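You operate a simulated robot arm through the tools that you are given. There is no shell and no other tool. Be economical: measure what you need, move in short steps, check, and stop when the job is done.

The job below is to be done with a simulated two-armed robot. You get a single attempt, and the scene is never put back.

Task
Cap vial 95, then chill it at 4 C.
Fine: capper tray out again; run the chiller to its green lamp; vial stays in, chiller on.

Only the result counts: the job must be done as asked and must still hold three seconds after the hand-in. Knocking over, shifting, dropping, spilling or breaking anything else fails it. A push-on lid holds only when it is set on centred and level and pressed home; a screw cap is set on level and turned clockwise until tight.

Robot
Two 7-joint arms with fingered hands on one trunk, on a base that drives. Base frame: it is fixed to the floor where the robot stands at the start and does not move with it; the origin is under the middle of the robot, x ahead of it, y to its left, z up. Units: m, degrees, N and s.
The left shoulder is at the start at [0.07, 0.132, 1.117], the right one opposite. With the tool pointing down near the work surface each hand reaches from about 0.34 to 0.62 m from the robot's upright axis, wherever it stands, measured 20 degrees to its own side. Places, roughly: capper plunger [0.6, 0, 1]; capper tray [0.5, -0.1, 0.8]; low mixer knob [0.4, -0.3, 0.8]; low reader switch [0.5, -0.5, 0.8]; pocket of the capper tray [0.6, -0.1, 0.8]; pocket of the vial chiller [0.6, 0.2, 0.8]; vial chiller [0.5, 0.2, 0.8]; vial chiller button [0.4, 0.2, 0.8]; vial chiller knob [0.4, 0.2, 0.8]; vial warmer knob [0.4, -0.8, 0.8]. Payload 2.3 kg a hand.
Tool frame (each hand has its own): the origin (TCP) lies between the finger pads and is the grasp point; the fingertips stand 0.025 m ahead of it; z points along the fingers, y is the line along which they close. The gripper opens to 0.088 m. The gripper's body begins 0.029 m behind the TCP. The gripper is a hand of 3 fingers: y runs from the thumb to the fingers, the wrist lies at [-0.013, -0.097, -0.162] in the tool frame, and closing takes about 1.5 s.
Orientation is told as [roll, pitch, yaw] about the base's x, y, z axes, in that order, counted from this pose: with the fingers straight down and the wrist toward the robot, the tool's x, y and z point along [0, 1, 0], [1, 0, 0] and [0, 0, -1] of the base frame.

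Tools
- The arms move only by the tool apply_moves. It takes "left_increments", "right_increments" or both (then of equal length, played together; a hand with none holds still); each is a list of rows, each a list of 7 numbers: the shift along the tool's x, y, z in units of 250 mm (1.0 is 250 mm), then the turn, a rotation vector about the tool's x, y, z in units of 60 degrees (1.0 is 60 degrees), then the gripper command, from -1 (shut) to 1 (fully open), values between in proportion. In form: [[x, y, z, rx, ry, rz, jaw], ...]. A call has 1 to 20 rows; each row is the pose to reach, as a shift and turn from the pose commanded when the call began, along the tool's axes at that moment. A call with a number of a shift or a turn outside -1 to 1 is refused whole. Each row takes 0.2 s and may step no farther than 0.05 m and 8.6 degrees from the row before; otherwise, or with a gripper value out of range, the whole call is refused. Where a pose cannot be reached the arm comes as near as it can. A force on the tool above 40 N (or 10 N above the force at the start of the call, whichever is more), or a blocked arm, ends the call early, and 0.2 s more pass. Each finger travels about 0.108 m/s and halts on what it meets, pressing with about 25 N; the grip force reading is that of the motor and also rises with nothing between the fingers. The clock runs only during rows and for 0.2 s after the last one: add rows that repeat a pose to give the fingers time. The reply holds the time, the measured pose of the TCP, the force on the tool along the base axes, the opening and the grip force, in the units named above and with some noise, with the torque about the TCP (base axes, N m) and any sound that the robot's microphone picked up.
- Cameras (640 x 400 px; columns grow to the right, rows downward): "scene" is now at [0.1396, -0.0132, 1.4396]; the picture's right is [-0.16, -0.99, 0.00], its down [-0.54, 0.09, -0.84] and it looks along [0.83, -0.13, -0.55] (base axes); focal length 214 px, centre (320, 200). "left" rides on the left gripper at [-0.058, -0.085, -0.1] in its tool frame; the picture's right is [-0.67, -0.35, 0.66], its down [0.68, -0.63, 0.37] and it looks along [0.29, 0.69, 0.66] (tool axes); focal length 261 px, centre (320, 200). "right" rides on the right gripper at [0.058, -0.085, -0.099] in its tool frame; the picture's right is [-0.67, 0.35, -0.66], its down [-0.69, -0.63, 0.37] and it looks along [-0.28, 0.69, 0.66] (tool axes); focal length 261 px, centre (320, 200). There is no depth. A picture from a camera that has moved, and an enlarged one, comes with that camera's place and axes in the base frame and with its lens.
- get_image(camera): a new picture of that camera. No time passes.
- lift_body(by): slides the trunk up (or, below 0, down) by that many m; the arms and the scene camera ride with it, the base frame stays. It gives what a move gives, with no picture.
- drive_base(legs): drives the robot by 1 to 6 legs, each [ahead, left, turn to the left] in m, m and degrees, along the robot's own axes; the way and the turn of a leg run together, so that a leg with both is an arc; at most 1.5 m and 180 degrees a leg. The arms and the cameras ride along, it lands a little off, and it stops where it bumps. It gives what a move gives.
- hand_shape(shape, hand): the hand has 3 fingers and takes this shape, open, in about a second: jaw (thumb against the fingers, like two jaws); tri (thumb and two fingers); tip (a fingertip pinch); poke (one finger out to press); point (the index stretched); flat (the hand flat); cup (the hand cupped); fist (a fist). The gripper value then closes the fingers along that shape, each until it touches; the sizes above hold for jaw. It gives what a move gives, with no picture.
- aim_head(pan, tilt): turns the head with the scene camera to pan (to the left, within 86 degrees either way) and tilt (down, from -29 to 69), counted from straight ahead of the robot. It gives what a move gives.
- zoom(camera, box): a new picture of the part [left, top, right, bottom] of that camera's present view, enlarged. No time passes.
- job_done(): hands the job in; it is judged then, once.

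Go step by step. Nothing tells you exact positions but the pictures and the camera data: compare them with the known pose of the tool, close in by small moves and look again before you grip or let go. The budget is 120 turns and 92 pictures, counting those below and the enlarged ones. Unless the task says otherwise, let go and move clear before handing in, and close with one line.

The tools are called after "Request:" as name(argument=value, ...) on one line, values as JSON. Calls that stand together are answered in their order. apply_moves: Moves the arms, as the interface text tells. Its arguments: {"type":"object","properties":{"left_increments":{"type":"array"},"right_increments":{"type":"array"}},"required":[]} The other tools are called the same way: lift_body (by) slides the trunk up or down; hand_shape (shape, hand) gives the hand a shape; drive_base (legs) drives the base; aim_head (pan, tilt) turns the head that bears the scene camera; get_image (camera) takes a picture; zoom (camera, box) takes an enlarged picture of a part of a camera's view; job_done () hands the job in.

At the start:

```text
time_s: 0.0
left_tool_pos: [0.4159, 0.1508, 1.3106]
left_orientation: [-0.1, 0.0, -0.1]
left_contact_force: [0.5, -0.2, 0.5]
left_ft_torque: [0.02, -0.02, -0.01]
left_width: 0.0875
left_gripper_force: 0.0
left_shape: jaw
right_tool_pos: [0.3087, -0.1108, 1.3085]
right_orientation: [0.1, 0.0, 0.0]
right_contact_force: [0.5, -0.4, 0.0]
right_ft_torque: [0.05, 0.01, 0.0]
right_width: 0.0877
right_gripper_force: 0.0
right_shape: jaw
trunk travel left (down, up): [-0.675, 0.165]
robot x, y, heading: [-0.0024, 0.0014, 0.2]
head pan, tilt: [-9.0, 33.1]
```

scene: 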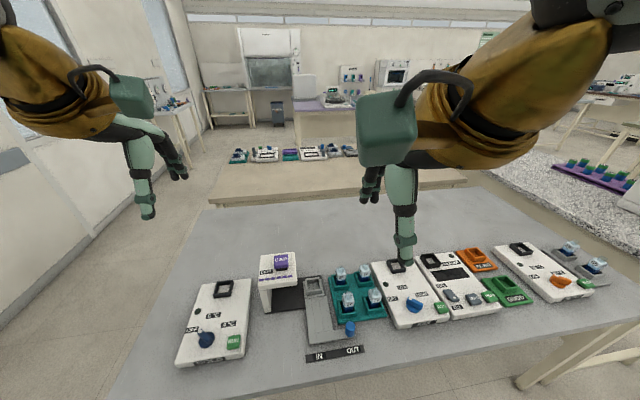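
right: 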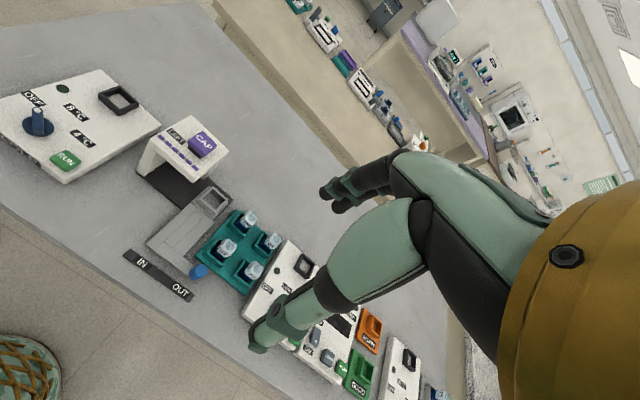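
left: 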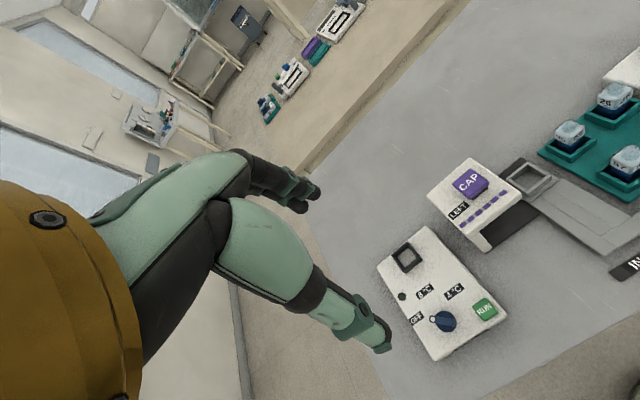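

I see a chiller on the left, a capper with its sliding tray in the middle, and a teal rack with four vials right of it. I'll zoom in to read the labels.

Request:
zoom(camera="scene", box=[300, 240, 400, 370])

Request:
zoom(camera="scene", box=[170, 240, 310, 370])

Request:
zoom(camera="right", box=[120, 100, 300, 310])

Request:
zoom(camera="left", box=[370, 80, 640, 360])

```text
3.08 times, centred on (350, 305) of scene
camera zoom: at [0.1396, -0.0132, 1.4396], right [-0.16, -0.99, 0.0], down [-0.54, 0.09, -0.84], along [0.83, -0.13, -0.55], focal length 660 px, centre (228, -123)
```

zoom: 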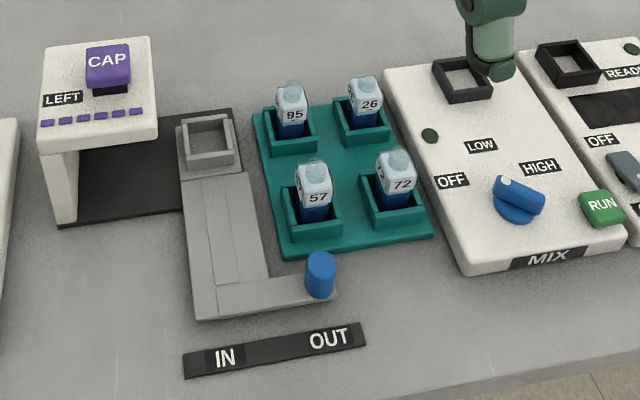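

```text
3.08 times, centred on (240, 305) of scene
camera zoom: at [0.1396, -0.0132, 1.4396], right [-0.16, -0.99, 0.0], down [-0.54, 0.09, -0.84], along [0.83, -0.13, -0.55], focal length 660 px, centre (566, -123)
```

zoom: 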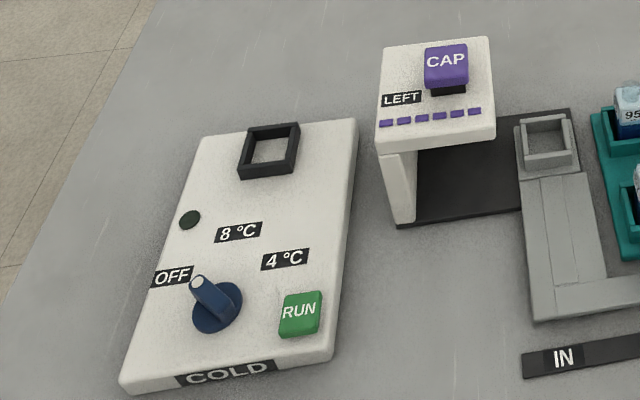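

```text
1.90 times, centred on (210, 205) of right
camera zoom: at [0.2235, -0.0527, 1.4083], right [0.35, -0.67, 0.66], down [-0.63, -0.69, -0.37], along [0.69, -0.28, -0.66], focal length 496 px, centre (530, 190)
```

zoom: 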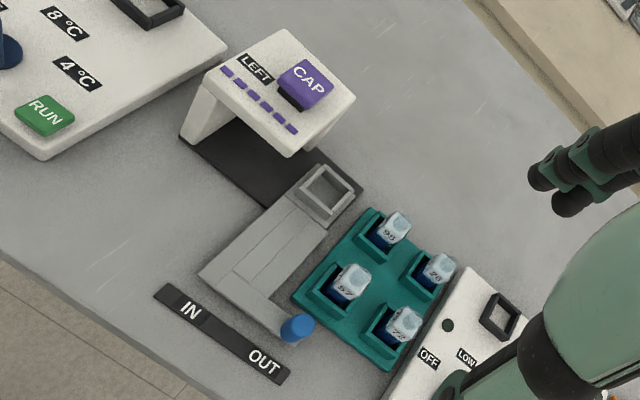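

```text
1.43 times, centred on (505, 220) of left
camera zoom: at [0.3321, 0.0918, 1.4076], right [-0.35, -0.67, -0.66], down [-0.63, 0.68, -0.37], along [0.69, 0.29, -0.66], focal length 372 px, centre (56, 171)
```

zoom: 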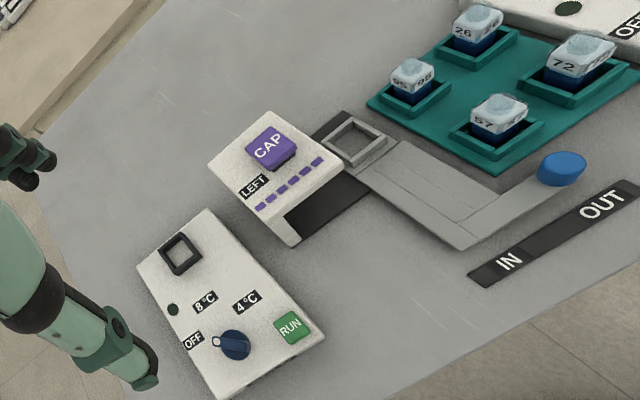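

Vial 95 is the back-left one in the rack, around [0.56,-0.145]. I'll bring the right hand above it for a close look.

Request:
apply_moves(right_increments=[[-0.02, 0.1, 0.15, 0, 0, 0, 1], [-0.04, 0.2, 0.3, 0, 0, 0, 1], [-0.06, 0.3, 0.45, 0, 0, 0, 1], [-0.08, 0.4, 0.6, 0, 0, 0, 1], [-0.1, 0.5, 0.75, 0, 0, 0, 1], [-0.12, 0.6, 0.9, 0, 0, 0, 1], [-0.136, 0.7, 1.0, 0, 0, 0, 1], [-0.136, 0.8, 1.0, 0, 0, 0, 1], [-0.136, 0.9, 1.0, 0, 0, 0, 1], [-0.136, 0.9, 1.0, 0, 0, 0, 1]])

Request:
get_image(camera="right")

Request:
get_image(camera="scene")

```text
time_s: 2.2
left_tool_pos: [0.4171, 0.1517, 1.3089]
left_orientation: [0.0, 0.0, 0.0]
left_contact_force: [-0.2, 0.0, 0.3]
left_ft_torque: [0.03, 0.02, -0.02]
left_width: 0.0878
left_gripper_force: 0.1
left_shape: jaw
right_tool_pos: [0.5344, -0.1452, 1.0598]
right_orientation: [0.0, -0.1, 0.1]
right_contact_force: [0.3, -0.6, -0.6]
right_ft_torque: [0.0, -0.01, 0.04]
right_width: 0.0876
right_gripper_force: 0.0
right_shape: jaw
trunk travel left (down, up): [-0.675, 0.165]
robot x, y, heading: [-0.0014, -0.0017, 0.1]
head pan, tilt: [-9.0, 33.1]
```

```text
84 pictures are left
camera right: at [0.449, -0.0869, 1.1589], right [0.35, -0.67, 0.66], down [-0.63, -0.69, -0.37], along [0.69, -0.28, -0.66], focal length 261 px, centre (320, 200)
```

right: 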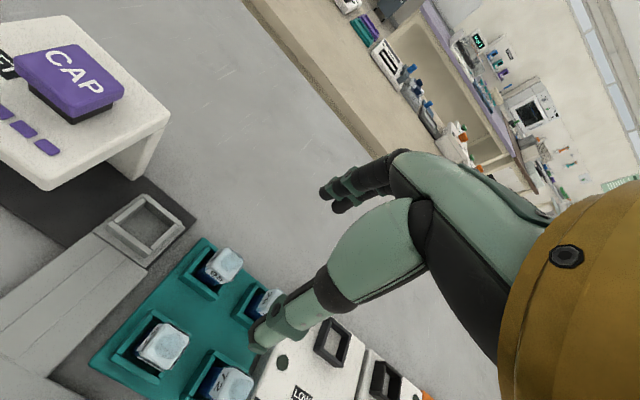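

```text
83 pictures are left
camera scene: at [0.1394, -0.0132, 1.4397], right [-0.16, -0.99, 0.0], down [-0.54, 0.09, -0.84], along [0.83, -0.13, -0.55], focal length 214 px, centre (320, 200)
```

scene: 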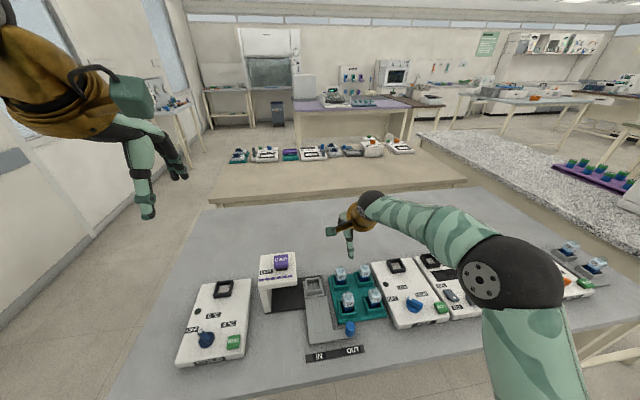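

Request:
zoom(camera="right", box=[80, 180, 320, 400])

Request:
zoom(camera="scene", box=[295, 250, 395, 350])

```text
1.82 times, centred on (200, 290) of right
camera zoom: at [0.449, -0.0869, 1.1589], right [0.35, -0.67, 0.66], down [-0.63, -0.69, -0.37], along [0.69, -0.28, -0.66], focal length 474 px, centre (538, 36)
```

zoom: 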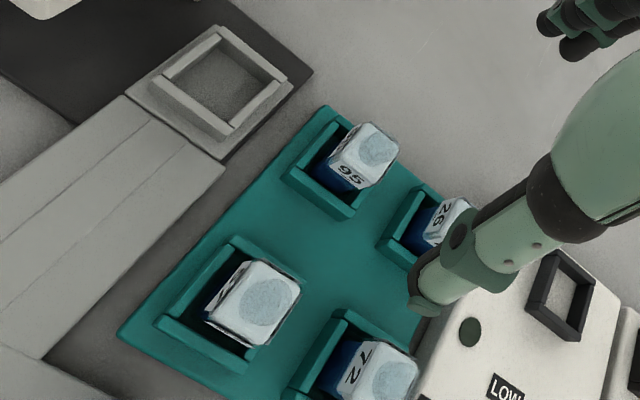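

```text
4.00 times, centred on (345, 300) of scene
camera zoom: at [0.1394, -0.0132, 1.4397], right [-0.16, -0.99, 0.0], down [-0.54, 0.09, -0.84], along [0.83, -0.13, -0.55], focal length 858 px, centre (220, -200)
```

zoom: 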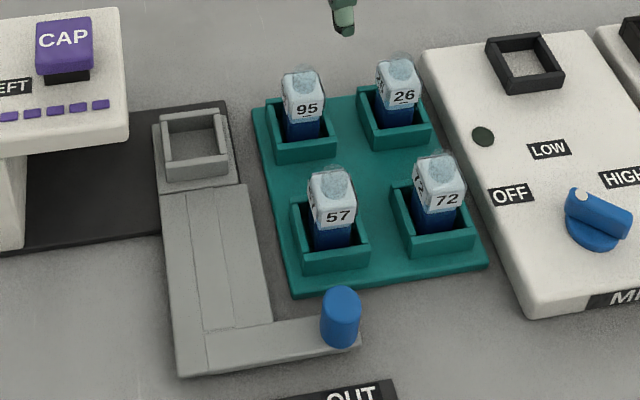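

Vial 95's mouth triangulates to about [0.56,-0.144,0.897]. I'll narrow the fingers and descend to just above it.

Request:
apply_moves(right_increments=[[0.0, 0.1, 0.0, 0, 0, 0, 0.4], [0.0, 0.1, 0.15, 0, 0, 0, 0.4], [0.0, 0.1, 0.3, 0, 0, 0, 0.4], [0.0, 0.1, 0.45, 0, 0, 0, 0.4], [0.0, 0.1, 0.45, 0, 0, 0, 0.4]])

Request:
get_image(camera="right")

Request:
zoom(camera="scene", box=[295, 220, 395, 320])

```text
time_s: 3.4
left_tool_pos: [0.416, 0.1498, 1.3093]
left_orientation: [0.0, 0.0, 0.0]
left_contact_force: [0.2, -0.8, -0.2]
left_ft_torque: [-0.02, -0.01, -0.01]
left_width: 0.0875
left_gripper_force: 0.0
left_shape: jaw
right_tool_pos: [0.5583, -0.1449, 0.946]
right_orientation: [0.0, 0.0, 0.0]
right_contact_force: [0.1, -0.8, -0.3]
right_ft_torque: [0.04, -0.03, -0.03]
right_width: 0.0618
right_gripper_force: 0.1
right_shape: jaw
trunk travel left (down, up): [-0.675, 0.165]
robot x, y, heading: [0.0006, 0.002, -0.3]
head pan, tilt: [-9.0, 33.1]
```

```text
80 pictures are left
camera right: at [0.4744, -0.087, 1.0462], right [0.35, -0.67, 0.66], down [-0.63, -0.69, -0.37], along [0.69, -0.28, -0.66], focal length 261 px, centre (320, 200)
```

right: 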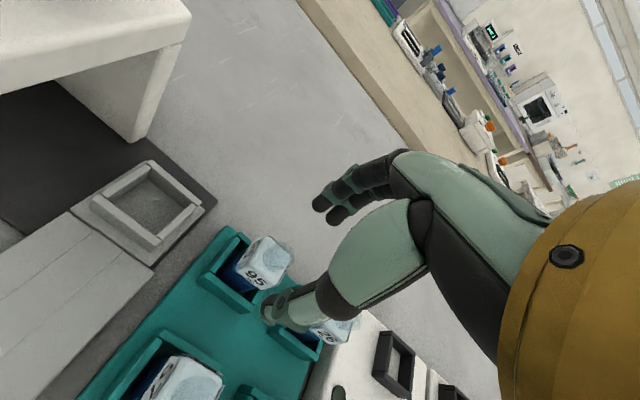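

```text
4.00 times, centred on (345, 270) of scene
camera zoom: at [0.1394, -0.0132, 1.4397], right [-0.16, -0.99, 0.0], down [-0.54, 0.09, -0.84], along [0.83, -0.13, -0.55], focal length 858 px, centre (220, -80)
```

zoom: 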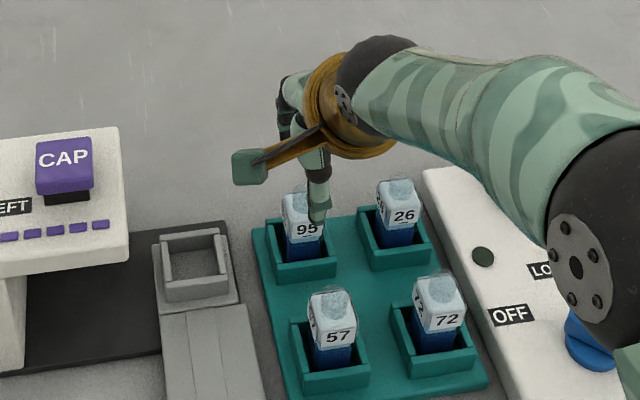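

Alignment is close; I shift slightly left, descend to grip height and check before closing.

Request:
apply_moves(right_increments=[[0.014, 0.008, 0.06, 0, 0, 0, 0.4], [0.014, 0.008, 0.14, 0, 0, 0, 0.4], [0.014, 0.008, 0.22, 0, 0, 0, 0.4], [0.014, 0.008, 0.28, 0, 0, 0, 0.4], [0.014, 0.008, 0.28, 0, 0, 0, 0.4]])

Request:
get_image(camera="right")

Request:
zoom(camera="scene", box=[295, 220, 395, 320])

```text
time_s: 4.6
left_tool_pos: [0.4162, 0.1515, 1.3091]
left_orientation: [-0.1, -0.1, 0.0]
left_contact_force: [-0.8, 0.3, 0.2]
left_ft_torque: [0.0, -0.01, 0.01]
left_width: 0.0873
left_gripper_force: 0.0
left_shape: jaw
right_tool_pos: [0.5607, -0.1409, 0.8764]
right_orientation: [0.0, 0.0, 0.0]
right_contact_force: [-0.1, -0.9, 0.7]
right_ft_torque: [0.0, 0.0, 0.0]
right_width: 0.0619
right_gripper_force: 0.2
right_shape: jaw
trunk travel left (down, up): [-0.675, 0.165]
robot x, y, heading: [0.0012, -0.0025, -0.1]
head pan, tilt: [-9.0, 33.1]
```

```text
78 pictures are left
camera right: at [0.4758, -0.0826, 0.9753], right [0.35, -0.67, 0.66], down [-0.63, -0.69, -0.37], along [0.69, -0.28, -0.66], focal length 261 px, centre (320, 200)
```

right: 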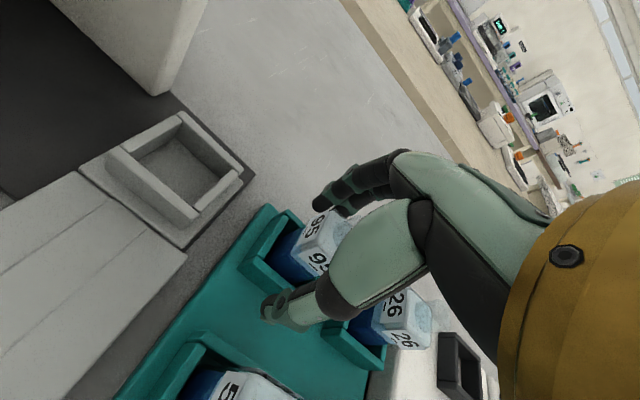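

```text
4.00 times, centred on (345, 270) of scene
camera zoom: at [0.1396, -0.0131, 1.4396], right [-0.16, -0.99, 0.0], down [-0.54, 0.09, -0.84], along [0.83, -0.13, -0.55], focal length 858 px, centre (220, -80)
```

zoom: 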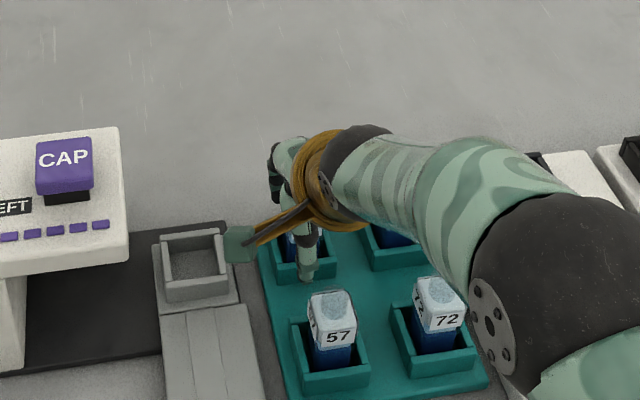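

The vial is between thumb and fingers; closing now.

Request:
apply_moves(right_increments=[[0, 0, 0, 0, 0, 0, 0], [0, 0, 0, 0, 0, 0, -1], [0, 0, 0, 0, 0, 0, -1], [0, 0, 0, 0, 0, 0, -1], [0, 0, 0, 0, 0, 0, -1], [0, 0, 0, 0, 0, 0, -1]])

Request:
get_image(camera="right")

```text
time_s: 6.0
left_tool_pos: [0.4165, 0.1503, 1.3091]
left_orientation: [0.0, 0.0, 0.0]
left_contact_force: [0.2, 1.1, -0.6]
left_ft_torque: [-0.01, 0.02, -0.03]
left_width: 0.0878
left_gripper_force: 0.0
left_shape: jaw
right_tool_pos: [0.5599, -0.1407, 0.8758]
right_orientation: [0.0, 0.2, 0.0]
right_contact_force: [1.4, -0.2, -0.6]
right_ft_torque: [0.0, -0.02, -0.02]
right_width: 0.025
right_gripper_force: 25.2
right_shape: jaw
trunk travel left (down, up): [-0.675, 0.165]
robot x, y, heading: [-0.0009, 0.0011, -0.2]
head pan, tilt: [-9.0, 33.1]
```

```text
76 pictures are left
camera right: at [0.4762, -0.0827, 0.9753], right [0.35, -0.67, 0.66], down [-0.63, -0.69, -0.37], along [0.69, -0.28, -0.66], focal length 261 px, centre (320, 200)
```

right: 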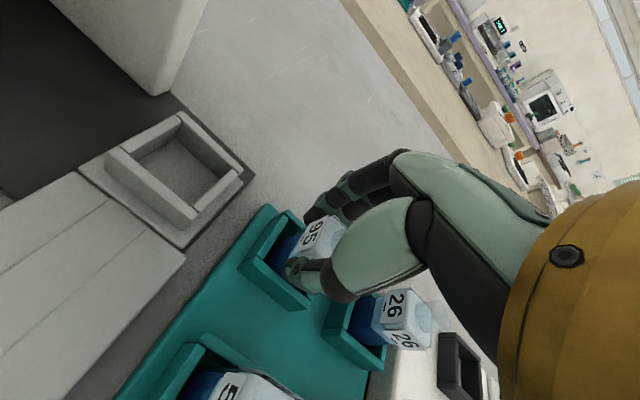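

Gripped at 0.025 m. Lifting straight up.

Request:
apply_moves(right_increments=[[0, 0, -0.08, 0, 0, 0, -1], [0, 0, -0.2, 0, 0, 0, -1], [0, 0, -0.32, 0, 0, 0, -1], [0, 0, -0.4, 0, 0, 0, -1], [0, 0, -0.4, 0, 0, 0, -1]])

Request:
get_image(camera="right")

Request:
zoom(camera="scene", box=[280, 210, 380, 310])

```text
time_s: 7.2
left_tool_pos: [0.4168, 0.1509, 1.3074]
left_orientation: [0.0, 0.0, 0.1]
left_contact_force: [0.0, -0.5, 0.0]
left_ft_torque: [-0.02, 0.01, -0.02]
left_width: 0.0877
left_gripper_force: 0.1
left_shape: jaw
right_tool_pos: [0.56, -0.1413, 0.9763]
right_orientation: [0.0, 0.1, 0.0]
right_contact_force: [-0.4, 0.7, -0.1]
right_ft_torque: [0.02, -0.02, -0.04]
right_width: 0.0252
right_gripper_force: 25.0
right_shape: jaw
trunk travel left (down, up): [-0.675, 0.165]
robot x, y, heading: [-0.002, 0.0036, -0.1]
head pan, tilt: [-9.0, 33.1]
```

```text
75 pictures are left
camera right: at [0.475, -0.0824, 1.0763], right [0.35, -0.67, 0.66], down [-0.63, -0.69, -0.37], along [0.69, -0.28, -0.66], focal length 261 px, centre (320, 200)
```

right: 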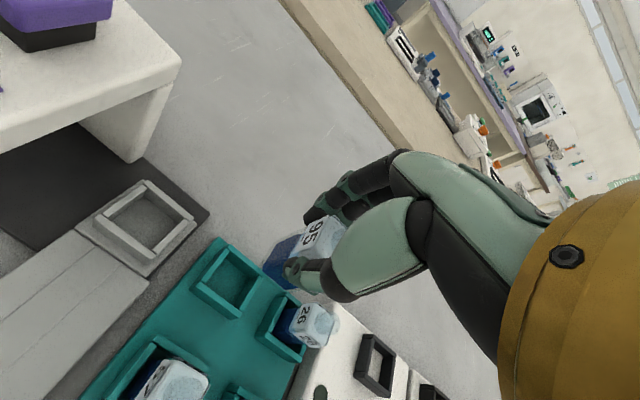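

```text
4.00 times, centred on (330, 260) of scene
camera zoom: at [0.1402, -0.0133, 1.4396], right [-0.16, -0.99, 0.0], down [-0.54, 0.09, -0.84], along [0.83, -0.13, -0.55], focal length 858 px, centre (280, -40)
```

zoom: 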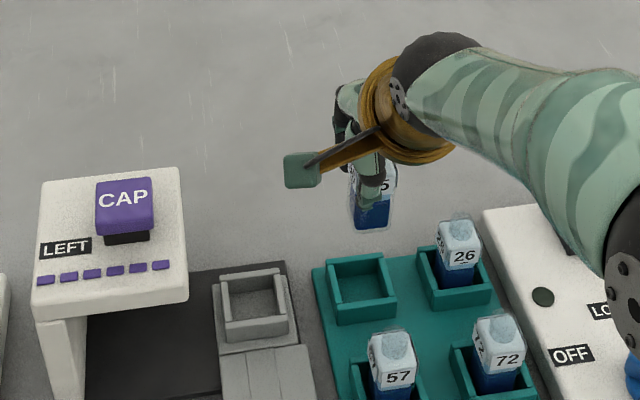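

Request:
zoom(camera="scene", box=[330, 268, 384, 302])

Request:
zoom(camera="right", box=[60, 160, 300, 330])

Request:
zoom(camera="right", box=[240, 180, 400, 320])

```text
11.76 times, centred on (357, 285) of scene
camera zoom: at [0.1402, -0.0133, 1.4396], right [-0.16, -0.99, 0.0], down [-0.54, 0.09, -0.84], along [0.83, -0.13, -0.55], focal length 2523 px, centre (-115, -800)
```

zoom: 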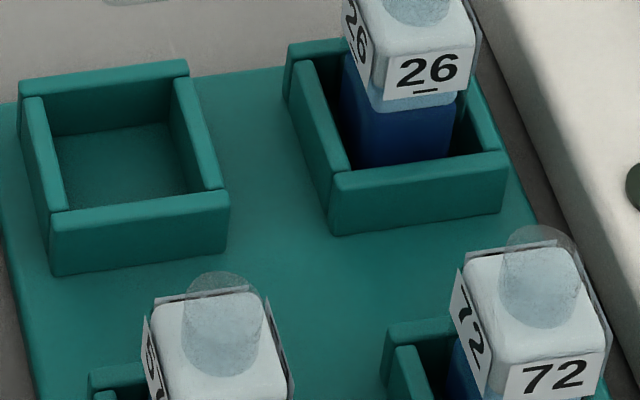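

```text
2.35 times, centred on (180, 245) of right
camera zoom: at [0.475, -0.0824, 1.0763], right [0.35, -0.67, 0.66], down [-0.63, -0.69, -0.37], along [0.69, -0.28, -0.66], focal length 613 px, centre (649, 94)
```

zoom: 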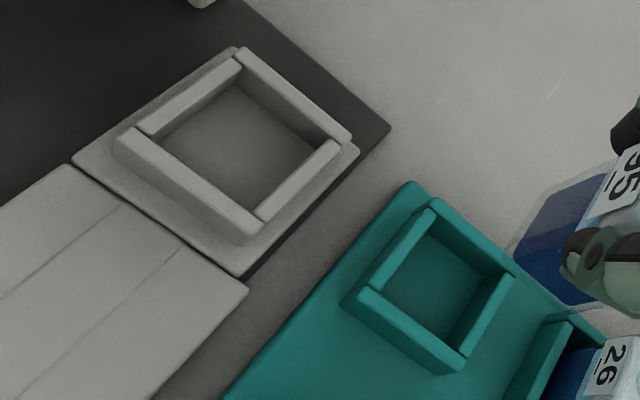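

```text
2.86 times, centred on (320, 250) of right
camera zoom: at [0.475, -0.0824, 1.0763], right [0.35, -0.67, 0.66], down [-0.63, -0.69, -0.37], along [0.69, -0.28, -0.66], focal length 745 px, centre (320, 57)
```

zoom: 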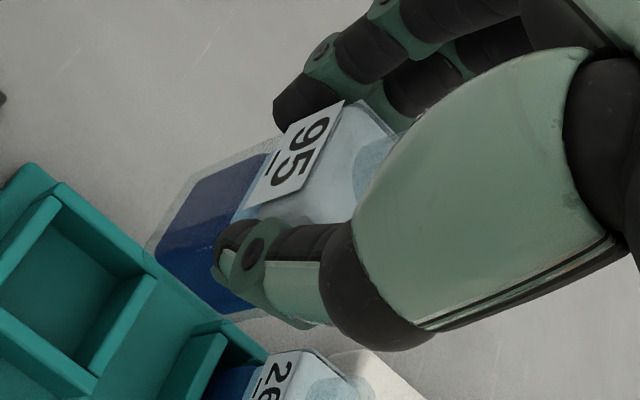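

The vial sits about 6 mm to the right of the TCP. I'll carry it above the tray pocket (≈[0.562,-0.058]) and check.

Request:
apply_moves(right_increments=[[0.12, 0, 0, 0, 0, 0, -1], [0.24, -0.004, 0, 0, 0, 0, -1], [0.36, -0.008, 0, 0, 0, 0, -1], [0.36, -0.008, 0.1, 0, 0, 0, -1], [0.36, -0.008, 0.1, 0, 0, 0, -1]])

Request:
zoom(camera="right", box=[160, 140, 400, 300])

Request:
zoom(camera="scene", box=[250, 220, 370, 310])

```text
time_s: 8.4
left_tool_pos: [0.4152, 0.1506, 1.3096]
left_orientation: [0.0, -0.1, -0.1]
left_contact_force: [-0.1, 0.3, 1.3]
left_ft_torque: [0.01, -0.01, 0.02]
left_width: 0.0877
left_gripper_force: 0.1
left_shape: jaw
right_tool_pos: [0.5564, -0.0505, 0.9506]
right_orientation: [0.0, 0.1, 0.0]
right_contact_force: [1.2, 0.3, -0.4]
right_ft_torque: [-0.01, 0.0, 0.01]
right_width: 0.0251
right_gripper_force: 24.9
right_shape: jaw
trunk travel left (down, up): [-0.675, 0.165]
robot x, y, heading: [0.0009, -0.0026, -0.0]
head pan, tilt: [-9.0, 33.1]
```

```text
2.50 times, centred on (280, 220) of right
camera zoom: at [0.4725, 0.0075, 1.0508], right [0.35, -0.67, 0.66], down [-0.63, -0.69, -0.37], along [0.69, -0.28, -0.66], focal length 652 px, centre (420, 150)
```

zoom: 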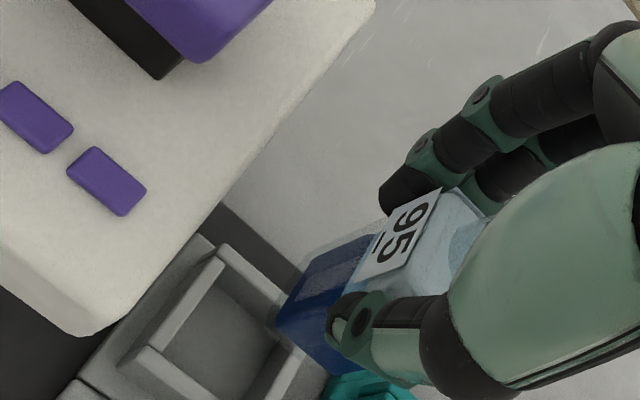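

```text
4.44 times, centred on (310, 265) of scene
camera zoom: at [0.1399, -0.0133, 1.4396], right [-0.16, -0.99, 0.0], down [-0.54, 0.09, -0.84], along [0.83, -0.13, -0.55], focal length 953 px, centre (364, -89)
```

zoom: 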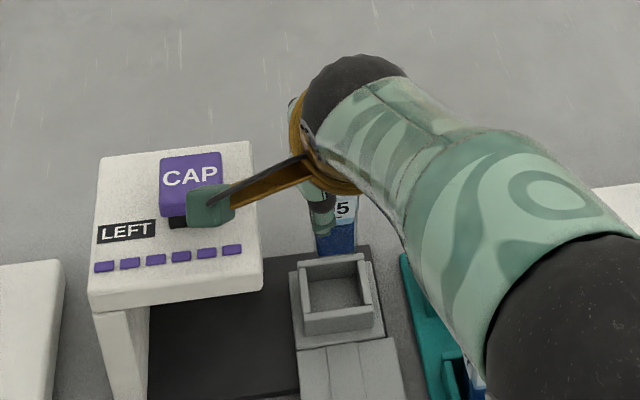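

Alignment looks within a couple of mm. Lowering until just above the pocket, then checking.

Request:
apply_moves(right_increments=[[0.0, 0.012, 0.06, 0, 0, 0, -1], [0.0, 0.012, 0.12, 0, 0, 0, -1], [0.0, 0.012, 0.17, 0, 0, 0, -1], [0.0, 0.012, 0.17, 0, 0, 0, -1]])

Request:
zoom(camera="right", box=[180, 140, 380, 300])

Request:
zoom(camera="scene", box=[290, 250, 350, 300])

```text
time_s: 9.4
left_tool_pos: [0.4162, 0.1514, 1.3082]
left_orientation: [0.0, 0.0, -0.1]
left_contact_force: [0.1, -0.4, -0.7]
left_ft_torque: [0.02, 0.01, 0.0]
left_width: 0.0874
left_gripper_force: 0.0
left_shape: jaw
right_tool_pos: [0.5631, -0.0502, 0.9073]
right_orientation: [0.0, 0.1, 0.0]
right_contact_force: [0.5, 0.0, -0.2]
right_ft_torque: [0.01, -0.03, 0.01]
right_width: 0.0251
right_gripper_force: 25.1
right_shape: jaw
trunk travel left (down, up): [-0.675, 0.165]
robot x, y, heading: [-0.0019, -0.0024, 0.2]
head pan, tilt: [-9.0, 33.1]
```

```text
2.50 times, centred on (280, 220) of right
camera zoom: at [0.4768, 0.008, 1.0075], right [0.35, -0.67, 0.66], down [-0.63, -0.69, -0.37], along [0.69, -0.28, -0.66], focal length 652 px, centre (420, 150)
```

zoom: 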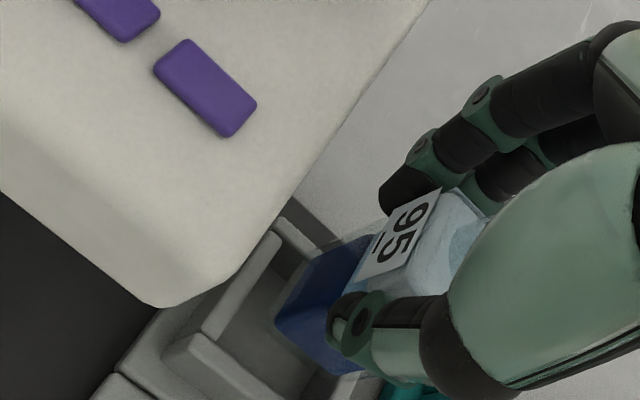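

```text
8.00 times, centred on (320, 275) of scene
camera zoom: at [0.14, -0.0131, 1.4396], right [-0.16, -0.99, 0.0], down [-0.54, 0.09, -0.84], along [0.83, -0.13, -0.55], focal length 1716 px, centre (320, -400)
```

zoom: 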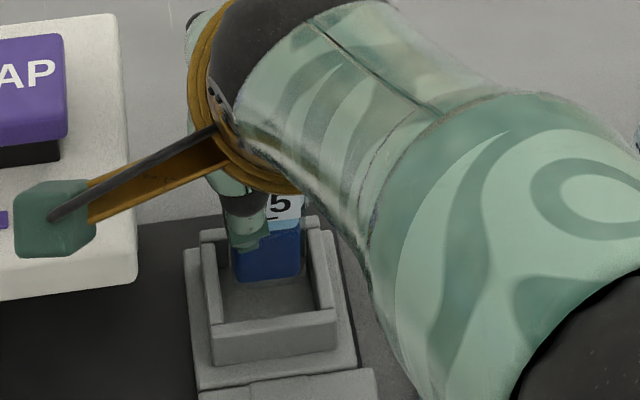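

Vial looks centred over the pocket. Lowering in small steps.

Request:
apply_moves(right_increments=[[0.0, 0, 0.03, 0, 0, 0, -1], [0.0, 0, 0.06, 0, 0, 0, -1], [0.0, 0, 0.09, 0, 0, 0, -1], [0.0, 0, 0.11, 0, 0, 0, -1], [0.0, 0, 0.11, 0, 0, 0, -1]])

Request:
zoom(camera="right", box=[180, 140, 380, 300])

Request:
zoom(camera="scene", box=[290, 250, 350, 300])

```text
time_s: 10.6
left_tool_pos: [0.4163, 0.1509, 1.3081]
left_orientation: [0.1, 0.0, 0.1]
left_contact_force: [-0.6, -0.2, 0.8]
left_ft_torque: [0.0, -0.02, 0.04]
left_width: 0.0879
left_gripper_force: 0.0
left_shape: jaw
right_tool_pos: [0.5606, -0.0503, 0.8819]
right_orientation: [0.0, -0.1, 0.1]
right_contact_force: [0.0, 0.3, 0.2]
right_ft_torque: [-0.01, 0.0, -0.02]
right_width: 0.0247
right_gripper_force: 24.8
right_shape: jaw
trunk travel left (down, up): [-0.675, 0.165]
robot x, y, heading: [-0.0002, -0.0027, 0.0]
head pan, tilt: [-9.0, 33.1]
```

```text
2.50 times, centred on (280, 220) of right
camera zoom: at [0.4759, 0.0074, 0.981], right [0.35, -0.67, 0.66], down [-0.63, -0.69, -0.37], along [0.69, -0.28, -0.66], focal length 652 px, centre (420, 150)
```

zoom: 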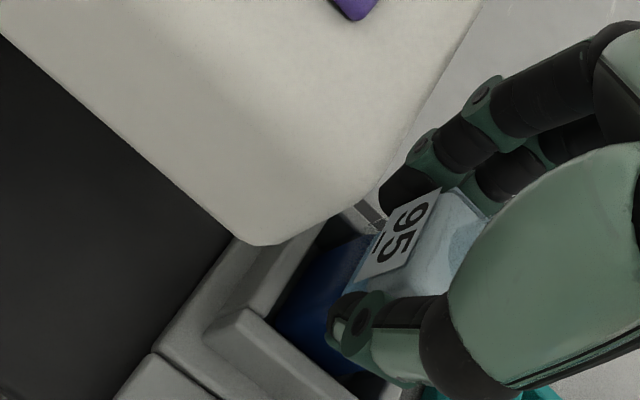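

```text
8.00 times, centred on (320, 275) of scene
camera zoom: at [0.1399, -0.0131, 1.4396], right [-0.16, -0.99, 0.0], down [-0.54, 0.09, -0.84], along [0.83, -0.13, -0.55], focal length 1716 px, centre (320, -400)
```

zoom: 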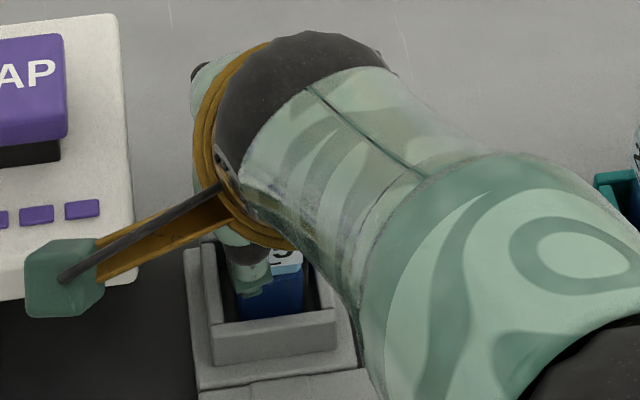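

In the pocket. Lowering the last millimetres to contact.

Request:
apply_moves(right_increments=[[0.0, 0, 0.012, 0, 0, 0, -1], [0.0, 0, 0.024, 0, 0, 0, -1], [0.0, 0, 0.024, 0, 0, 0, -1]])

```text
time_s: 11.4
left_tool_pos: [0.4118, 0.1518, 1.3106]
left_orientation: [0.0, -0.2, -0.1]
left_contact_force: [0.4, 0.0, 1.0]
left_ft_torque: [0.03, -0.02, -0.01]
left_width: 0.0875
left_gripper_force: 0.2
left_shape: jaw
right_tool_pos: [0.5615, -0.0506, 0.8795]
right_orientation: [-0.1, -0.4, 0.1]
right_contact_force: [4.6, 0.5, 18.8]
right_ft_torque: [-0.01, -0.2, 0.02]
right_width: 0.0267
right_gripper_force: 24.9
right_shape: jaw
trunk travel left (down, up): [-0.675, 0.165]
robot x, y, heading: [-0.001, -0.0029, -0.1]
head pan, tilt: [-9.0, 33.1]
```

Floor contact. I'll ease up slightly, open partially and rise.

Request:
apply_moves(right_increments=[[0.0, 0, -0.012, 0, 0, 0, -1], [0.0, 0, -0.012, 0, 0, 0, -0.2], [0.0, 0, -0.012, 0, 0, 0, 0.1], [0.0, 0, -0.012, 0, 0, 0, 0.1], [0.0, 0, -0.012, 0, 0, 0, 0.1]])

Request:
zoom(camera="right", box=[180, 140, 380, 300])

Request:
zoom(camera="scene", box=[290, 250, 350, 300])

```text
time_s: 12.6
left_tool_pos: [0.4151, 0.1508, 1.3083]
left_orientation: [0.0, -0.1, 0.0]
left_contact_force: [-0.7, 0.4, -0.1]
left_ft_torque: [-0.01, -0.03, 0.02]
left_width: 0.0876
left_gripper_force: 0.0
left_shape: jaw
right_tool_pos: [0.5607, -0.0519, 0.8777]
right_orientation: [0.0, 0.1, 0.0]
right_contact_force: [0.0, 0.3, -0.1]
right_ft_torque: [0.03, 0.03, -0.03]
right_width: 0.0481
right_gripper_force: 0.0
right_shape: jaw
trunk travel left (down, up): [-0.675, 0.165]
robot x, y, heading: [-0.0001, 0.0026, 0.2]
head pan, tilt: [-9.0, 33.1]
```

```text
2.50 times, centred on (280, 220) of right
camera zoom: at [0.4761, 0.0066, 0.978], right [0.35, -0.67, 0.66], down [-0.63, -0.69, -0.36], along [0.69, -0.28, -0.66], focal length 652 px, centre (420, 150)
```

zoom: 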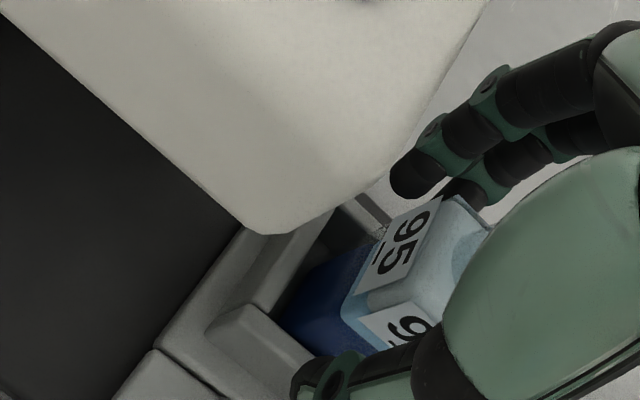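

```text
8.00 times, centred on (320, 275) of scene
camera zoom: at [0.1398, -0.0132, 1.4396], right [-0.16, -0.99, 0.0], down [-0.54, 0.09, -0.84], along [0.83, -0.13, -0.55], focal length 1716 px, centre (320, -400)
```

zoom: 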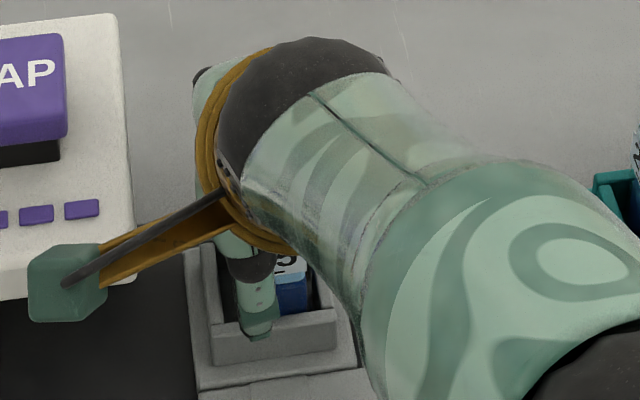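

Released. Rising clear and moving over the tray handle for a look.

Request:
apply_moves(right_increments=[[0, 0, -0.12, 0, 0, 0, 0.1], [0, 0, -0.28, 0, 0, 0, 0.1], [0, 0, -0.44, 0, 0, 0, 0.1], [-0.1, -0.12, -0.5, 0, 0, 0, 0.3], [-0.2, -0.28, -0.5, 0, 0, 0, 0.5], [-0.28, -0.44, -0.5, 0, 0, 0, 0.5], [-0.34, -0.6, -0.5, 0, 0, 0, 0.5], [-0.34, -0.6, -0.5, 0, 0, 0, 0.5]])

Request:
get_image(camera="right")

Request:
zoom(camera="scene", box=[240, 230, 400, 370])

```text
time_s: 14.4
left_tool_pos: [0.4158, 0.1512, 1.3084]
left_orientation: [0.0, 0.0, -0.1]
left_contact_force: [0.9, 0.7, 0.7]
left_ft_torque: [0.01, 0.03, -0.01]
left_width: 0.0876
left_gripper_force: 0.1
left_shape: jaw
right_tool_pos: [0.4121, -0.1349, 1.0058]
right_orientation: [0.0, -0.1, 0.1]
right_contact_force: [-0.2, -0.1, 0.5]
right_ft_torque: [-0.02, 0.04, -0.03]
right_width: 0.0657
right_gripper_force: 0.0
right_shape: jaw
trunk travel left (down, up): [-0.675, 0.165]
robot x, y, heading: [-0.0013, 0.0017, -0.1]
head pan, tilt: [-9.0, 33.1]
```

```text
62 pictures are left
camera right: at [0.3272, -0.0769, 1.1047], right [0.35, -0.67, 0.66], down [-0.63, -0.69, -0.37], along [0.69, -0.28, -0.66], focal length 261 px, centre (320, 200)
```

right: 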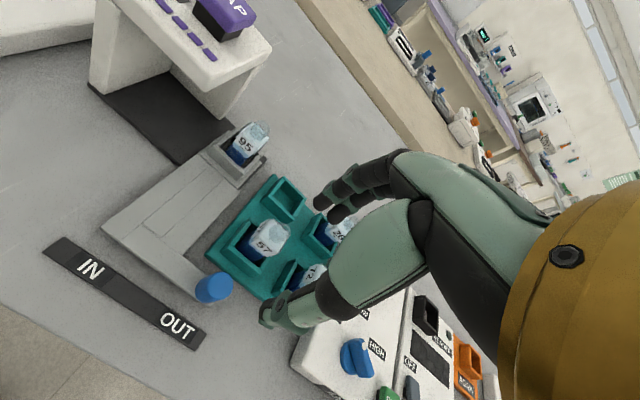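

```text
2.86 times, centred on (320, 300) of scene
camera zoom: at [0.1403, -0.0129, 1.4396], right [-0.16, -0.99, 0.0], down [-0.54, 0.09, -0.84], along [0.83, -0.13, -0.55], focal length 613 px, centre (320, -86)
```

zoom: 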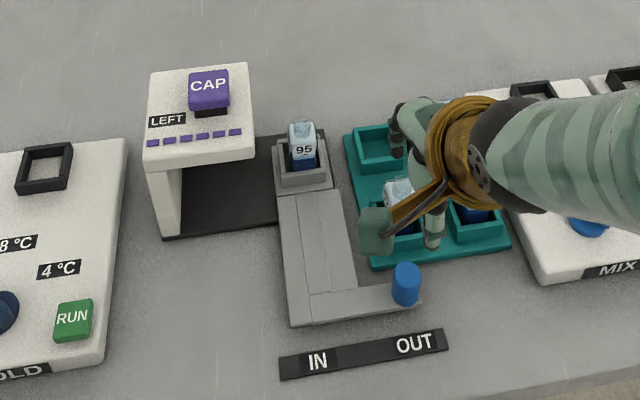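

Vial 95 stands upright in the tray. I'll shut the fingers and lower them to the right of the handle.

Request:
apply_moves(right_increments=[[-0.08, -0.039, 0, 0, 0, 0, 0], [-0.167, -0.039, 0.1, 0, 0, 0, -1], [-0.167, -0.039, 0.25, 0, 0, 0, -1], [-0.167, -0.039, 0.4, 0, 0, 0, -1], [-0.167, -0.039, 0.48, 0, 0, 0, -1], [-0.167, -0.039, 0.54, 0, 0, 0, -1], [-0.167, -0.039, 0.54, 0, 0, 0, -1]])

Request:
get_image(camera="right")

Request:
zoom(camera="scene", box=[270, 260, 400, 370])

```text
time_s: 16.0
left_tool_pos: [0.4143, 0.1503, 1.3092]
left_orientation: [0.0, 0.1, 0.0]
left_contact_force: [-0.3, 0.1, -0.6]
left_ft_torque: [-0.02, -0.01, -0.01]
left_width: 0.0877
left_gripper_force: 0.1
left_shape: jaw
right_tool_pos: [0.404, -0.1785, 0.8691]
right_orientation: [0.0, 0.1, 0.1]
right_contact_force: [-0.9, 0.0, 0.4]
right_ft_torque: [0.0, 0.04, 0.02]
right_width: 0.0
right_gripper_force: 24.7
right_shape: jaw
trunk travel left (down, up): [-0.675, 0.165]
robot x, y, heading: [-0.0011, 0.0005, -0.1]
head pan, tilt: [-9.0, 33.1]
```

```text
60 pictures are left
camera right: at [0.3184, -0.1197, 0.9684], right [0.35, -0.67, 0.66], down [-0.63, -0.69, -0.37], along [0.69, -0.28, -0.66], focal length 261 px, centre (320, 200)
```

right: 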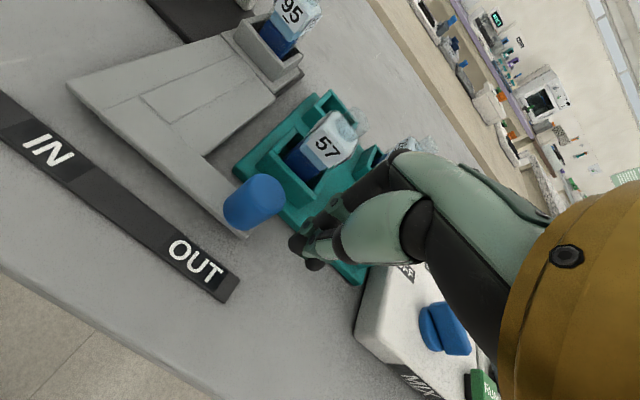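

```text
3.64 times, centred on (335, 315) of scene
camera zoom: at [0.1396, -0.0132, 1.4396], right [-0.16, -0.99, 0.0], down [-0.54, 0.09, -0.84], along [0.83, -0.13, -0.55], focal length 780 px, centre (266, -218)
```

zoom: 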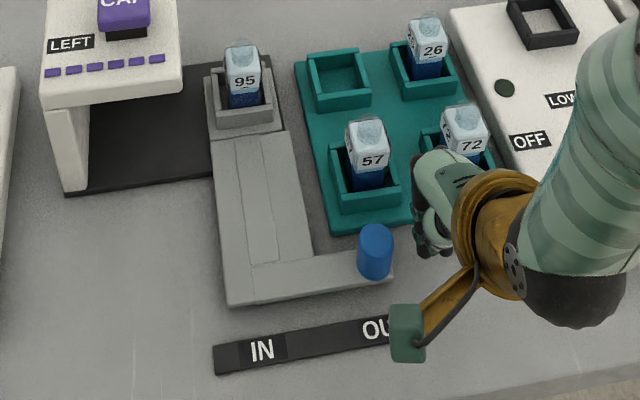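

The fingers are just right of the handle at its height. Pushing left slowly toward IN.

Request:
apply_moves(right_increments=[[0.04, 0, 0, 0, 0, 0, -1], [0.08, 0, 0, 0, 0, 0, -1], [0.11, 0, 0, 0, 0, 0, -1], [0.14, 0, 0, 0, 0, 0, -1], [0.17, 0, 0, 0, 0, 0, -1], [0.2, 0, 0, 0, 0, 0, -1], [0.23, 0, 0, 0, 0, 0, -1], [0.26, 0, 0, 0, 0, 0, -1], [0.29, 0, 0, 0, 0, 0, -1], [0.32, 0, 0, 0, 0, 0, -1], [0.34, 0, 0, 0, 0, 0, -1], [0.34, 0, 0, 0, 0, 0, -1]])

Request:
zoom(camera="scene", box=[240, 240, 380, 370])

```text
time_s: 18.6
left_tool_pos: [0.4171, 0.1497, 1.3089]
left_orientation: [0.1, 0.0, 0.0]
left_contact_force: [1.0, -0.7, 0.7]
left_ft_torque: [0.02, -0.03, 0.0]
left_width: 0.0877
left_gripper_force: 0.1
left_shape: jaw
right_tool_pos: [0.4008, -0.0943, 0.8673]
right_orientation: [0.0, -0.1, 0.1]
right_contact_force: [-0.5, -0.4, 0.3]
right_ft_torque: [0.02, 0.0, 0.02]
right_width: 0.0
right_gripper_force: 25.6
right_shape: jaw
trunk travel left (down, up): [-0.675, 0.165]
robot x, y, heading: [-0.0007, -0.0004, 0.4]
head pan, tilt: [-9.0, 33.1]
```

```text
3.08 times, centred on (310, 305) of scene
camera zoom: at [0.1392, -0.0135, 1.4397], right [-0.16, -0.99, 0.0], down [-0.54, 0.09, -0.84], along [0.83, -0.13, -0.55], focal length 660 px, centre (351, -123)
```

zoom: 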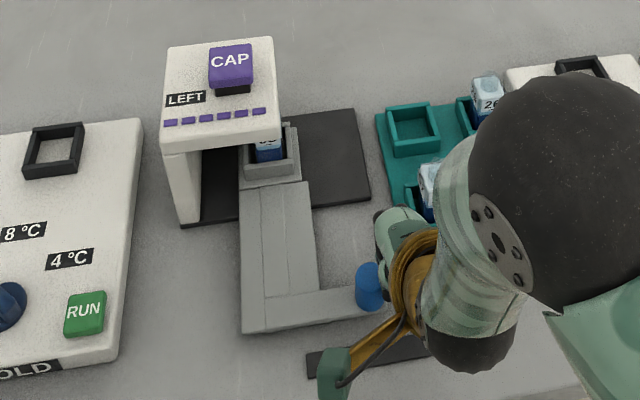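

Tray is about three quarters in. Continuing until it stops.

Request:
apply_moves(right_increments=[[0.03, 0, 0, 0, 0, 0, -1], [0.05, 0, 0, 0, 0, 0, -1], [0.07, 0, 0, 0, 0, 0, -1], [0.09, 0, 0, 0, 0, 0, -1], [0.11, 0, 0, 0, 0, 0, -1], [0.13, 0, 0, 0, 0, 0, -1], [0.13, 0, 0, 0, 0, 0, -1]])

Request:
zoom(camera="scene", box=[240, 240, 380, 370])

```text
time_s: 20.2
left_tool_pos: [0.4138, 0.1508, 1.3103]
left_orientation: [0.0, -0.2, 0.0]
left_contact_force: [1.0, -0.1, -0.7]
left_ft_torque: [0.02, -0.01, 0.03]
left_width: 0.0877
left_gripper_force: 0.1
left_shape: jaw
right_tool_pos: [0.3996, -0.06, 0.8686]
right_orientation: [0.2, -0.1, -0.1]
right_contact_force: [-5.7, -2.4, 1.3]
right_ft_torque: [-0.04, 0.09, 0.04]
right_width: 0.0002
right_gripper_force: 24.5
right_shape: jaw
trunk travel left (down, up): [-0.675, 0.165]
robot x, y, heading: [-0.0005, 0.0013, -0.3]
head pan, tilt: [-9.0, 33.1]
```

```text
3.08 times, centred on (310, 305) of scene
camera zoom: at [0.1372, -0.0141, 1.4399], right [-0.16, -0.99, 0.0], down [-0.54, 0.09, -0.84], along [0.83, -0.13, -0.55], focal length 660 px, centre (351, -123)
```

zoom: 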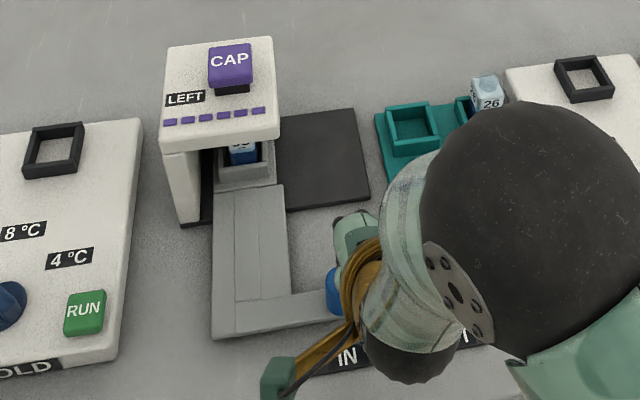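

The handle is now by the IN label. I'll check with the right camera whether it's at the stop.

Request:
get_image(camera="right")

```text
56 pictures are left
camera right: at [0.3145, -0.0028, 0.9689], right [0.35, -0.67, 0.65], down [-0.63, -0.68, -0.37], along [0.69, -0.28, -0.66], focal length 261 px, centre (320, 200)
```

right: 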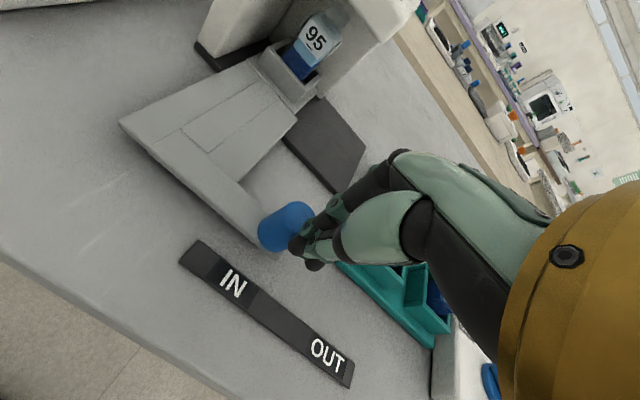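

It looks nearly in. I'll back off, shift 6 mm ahead to centre on the peg, and push until the force shows a stop.

Request:
apply_moves(right_increments=[[-0.05, 0, 0, 0, 0, 0, -1], [-0.05, 0.026, 0, 0, 0, 0, -1], [-0.01, 0.026, 0, 0, 0, 0, -1], [0.01, 0.026, 0, 0, 0, 0, -1], [0.03, 0.026, 0, 0, 0, 0, -1], [0.05, 0.026, 0, 0, 0, 0, -1], [0.05, 0.026, 0, 0, 0, 0, -1]])

Request:
zoom(camera="scene", box=[240, 240, 380, 370])

```text
time_s: 21.4
left_tool_pos: [0.4161, 0.1385, 1.3103]
left_orientation: [0.2, 0.0, -0.6]
left_contact_force: [0.3, 1.1, -0.4]
left_ft_torque: [-0.01, -0.02, -0.04]
left_width: 0.0876
left_gripper_force: 0.0
left_shape: jaw
right_tool_pos: [0.4079, -0.0705, 0.8679]
right_orientation: [-0.3, -0.1, -1.4]
right_contact_force: [-2.9, -30.6, 0.4]
right_ft_torque: [-0.53, 0.02, -0.11]
right_width: 0.0001
right_gripper_force: 25.2
right_shape: jaw
trunk travel left (down, up): [-0.675, 0.165]
robot x, y, heading: [-0.0025, 0.002, -0.5]
head pan, tilt: [-9.0, 33.1]
stopped in row 6 (right hand): the force on the tool passed its limit (the readings are from after the stop); the commanded pose is now the measured one
```

```text
3.08 times, centred on (310, 305) of scene
camera zoom: at [0.1389, -0.0226, 1.4396], right [-0.17, -0.99, -0.01], down [-0.54, 0.1, -0.84], along [0.83, -0.14, -0.55], focal length 660 px, centre (351, -123)
```

zoom: 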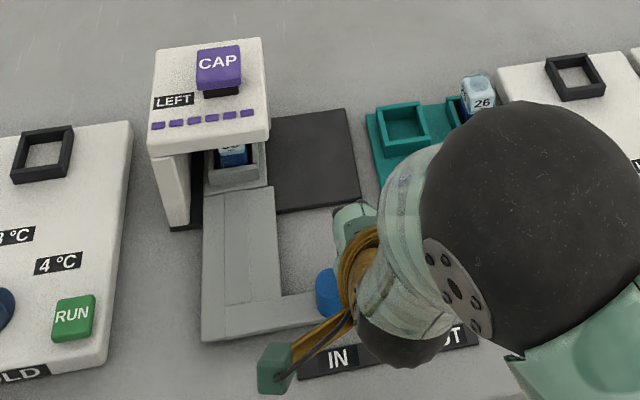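

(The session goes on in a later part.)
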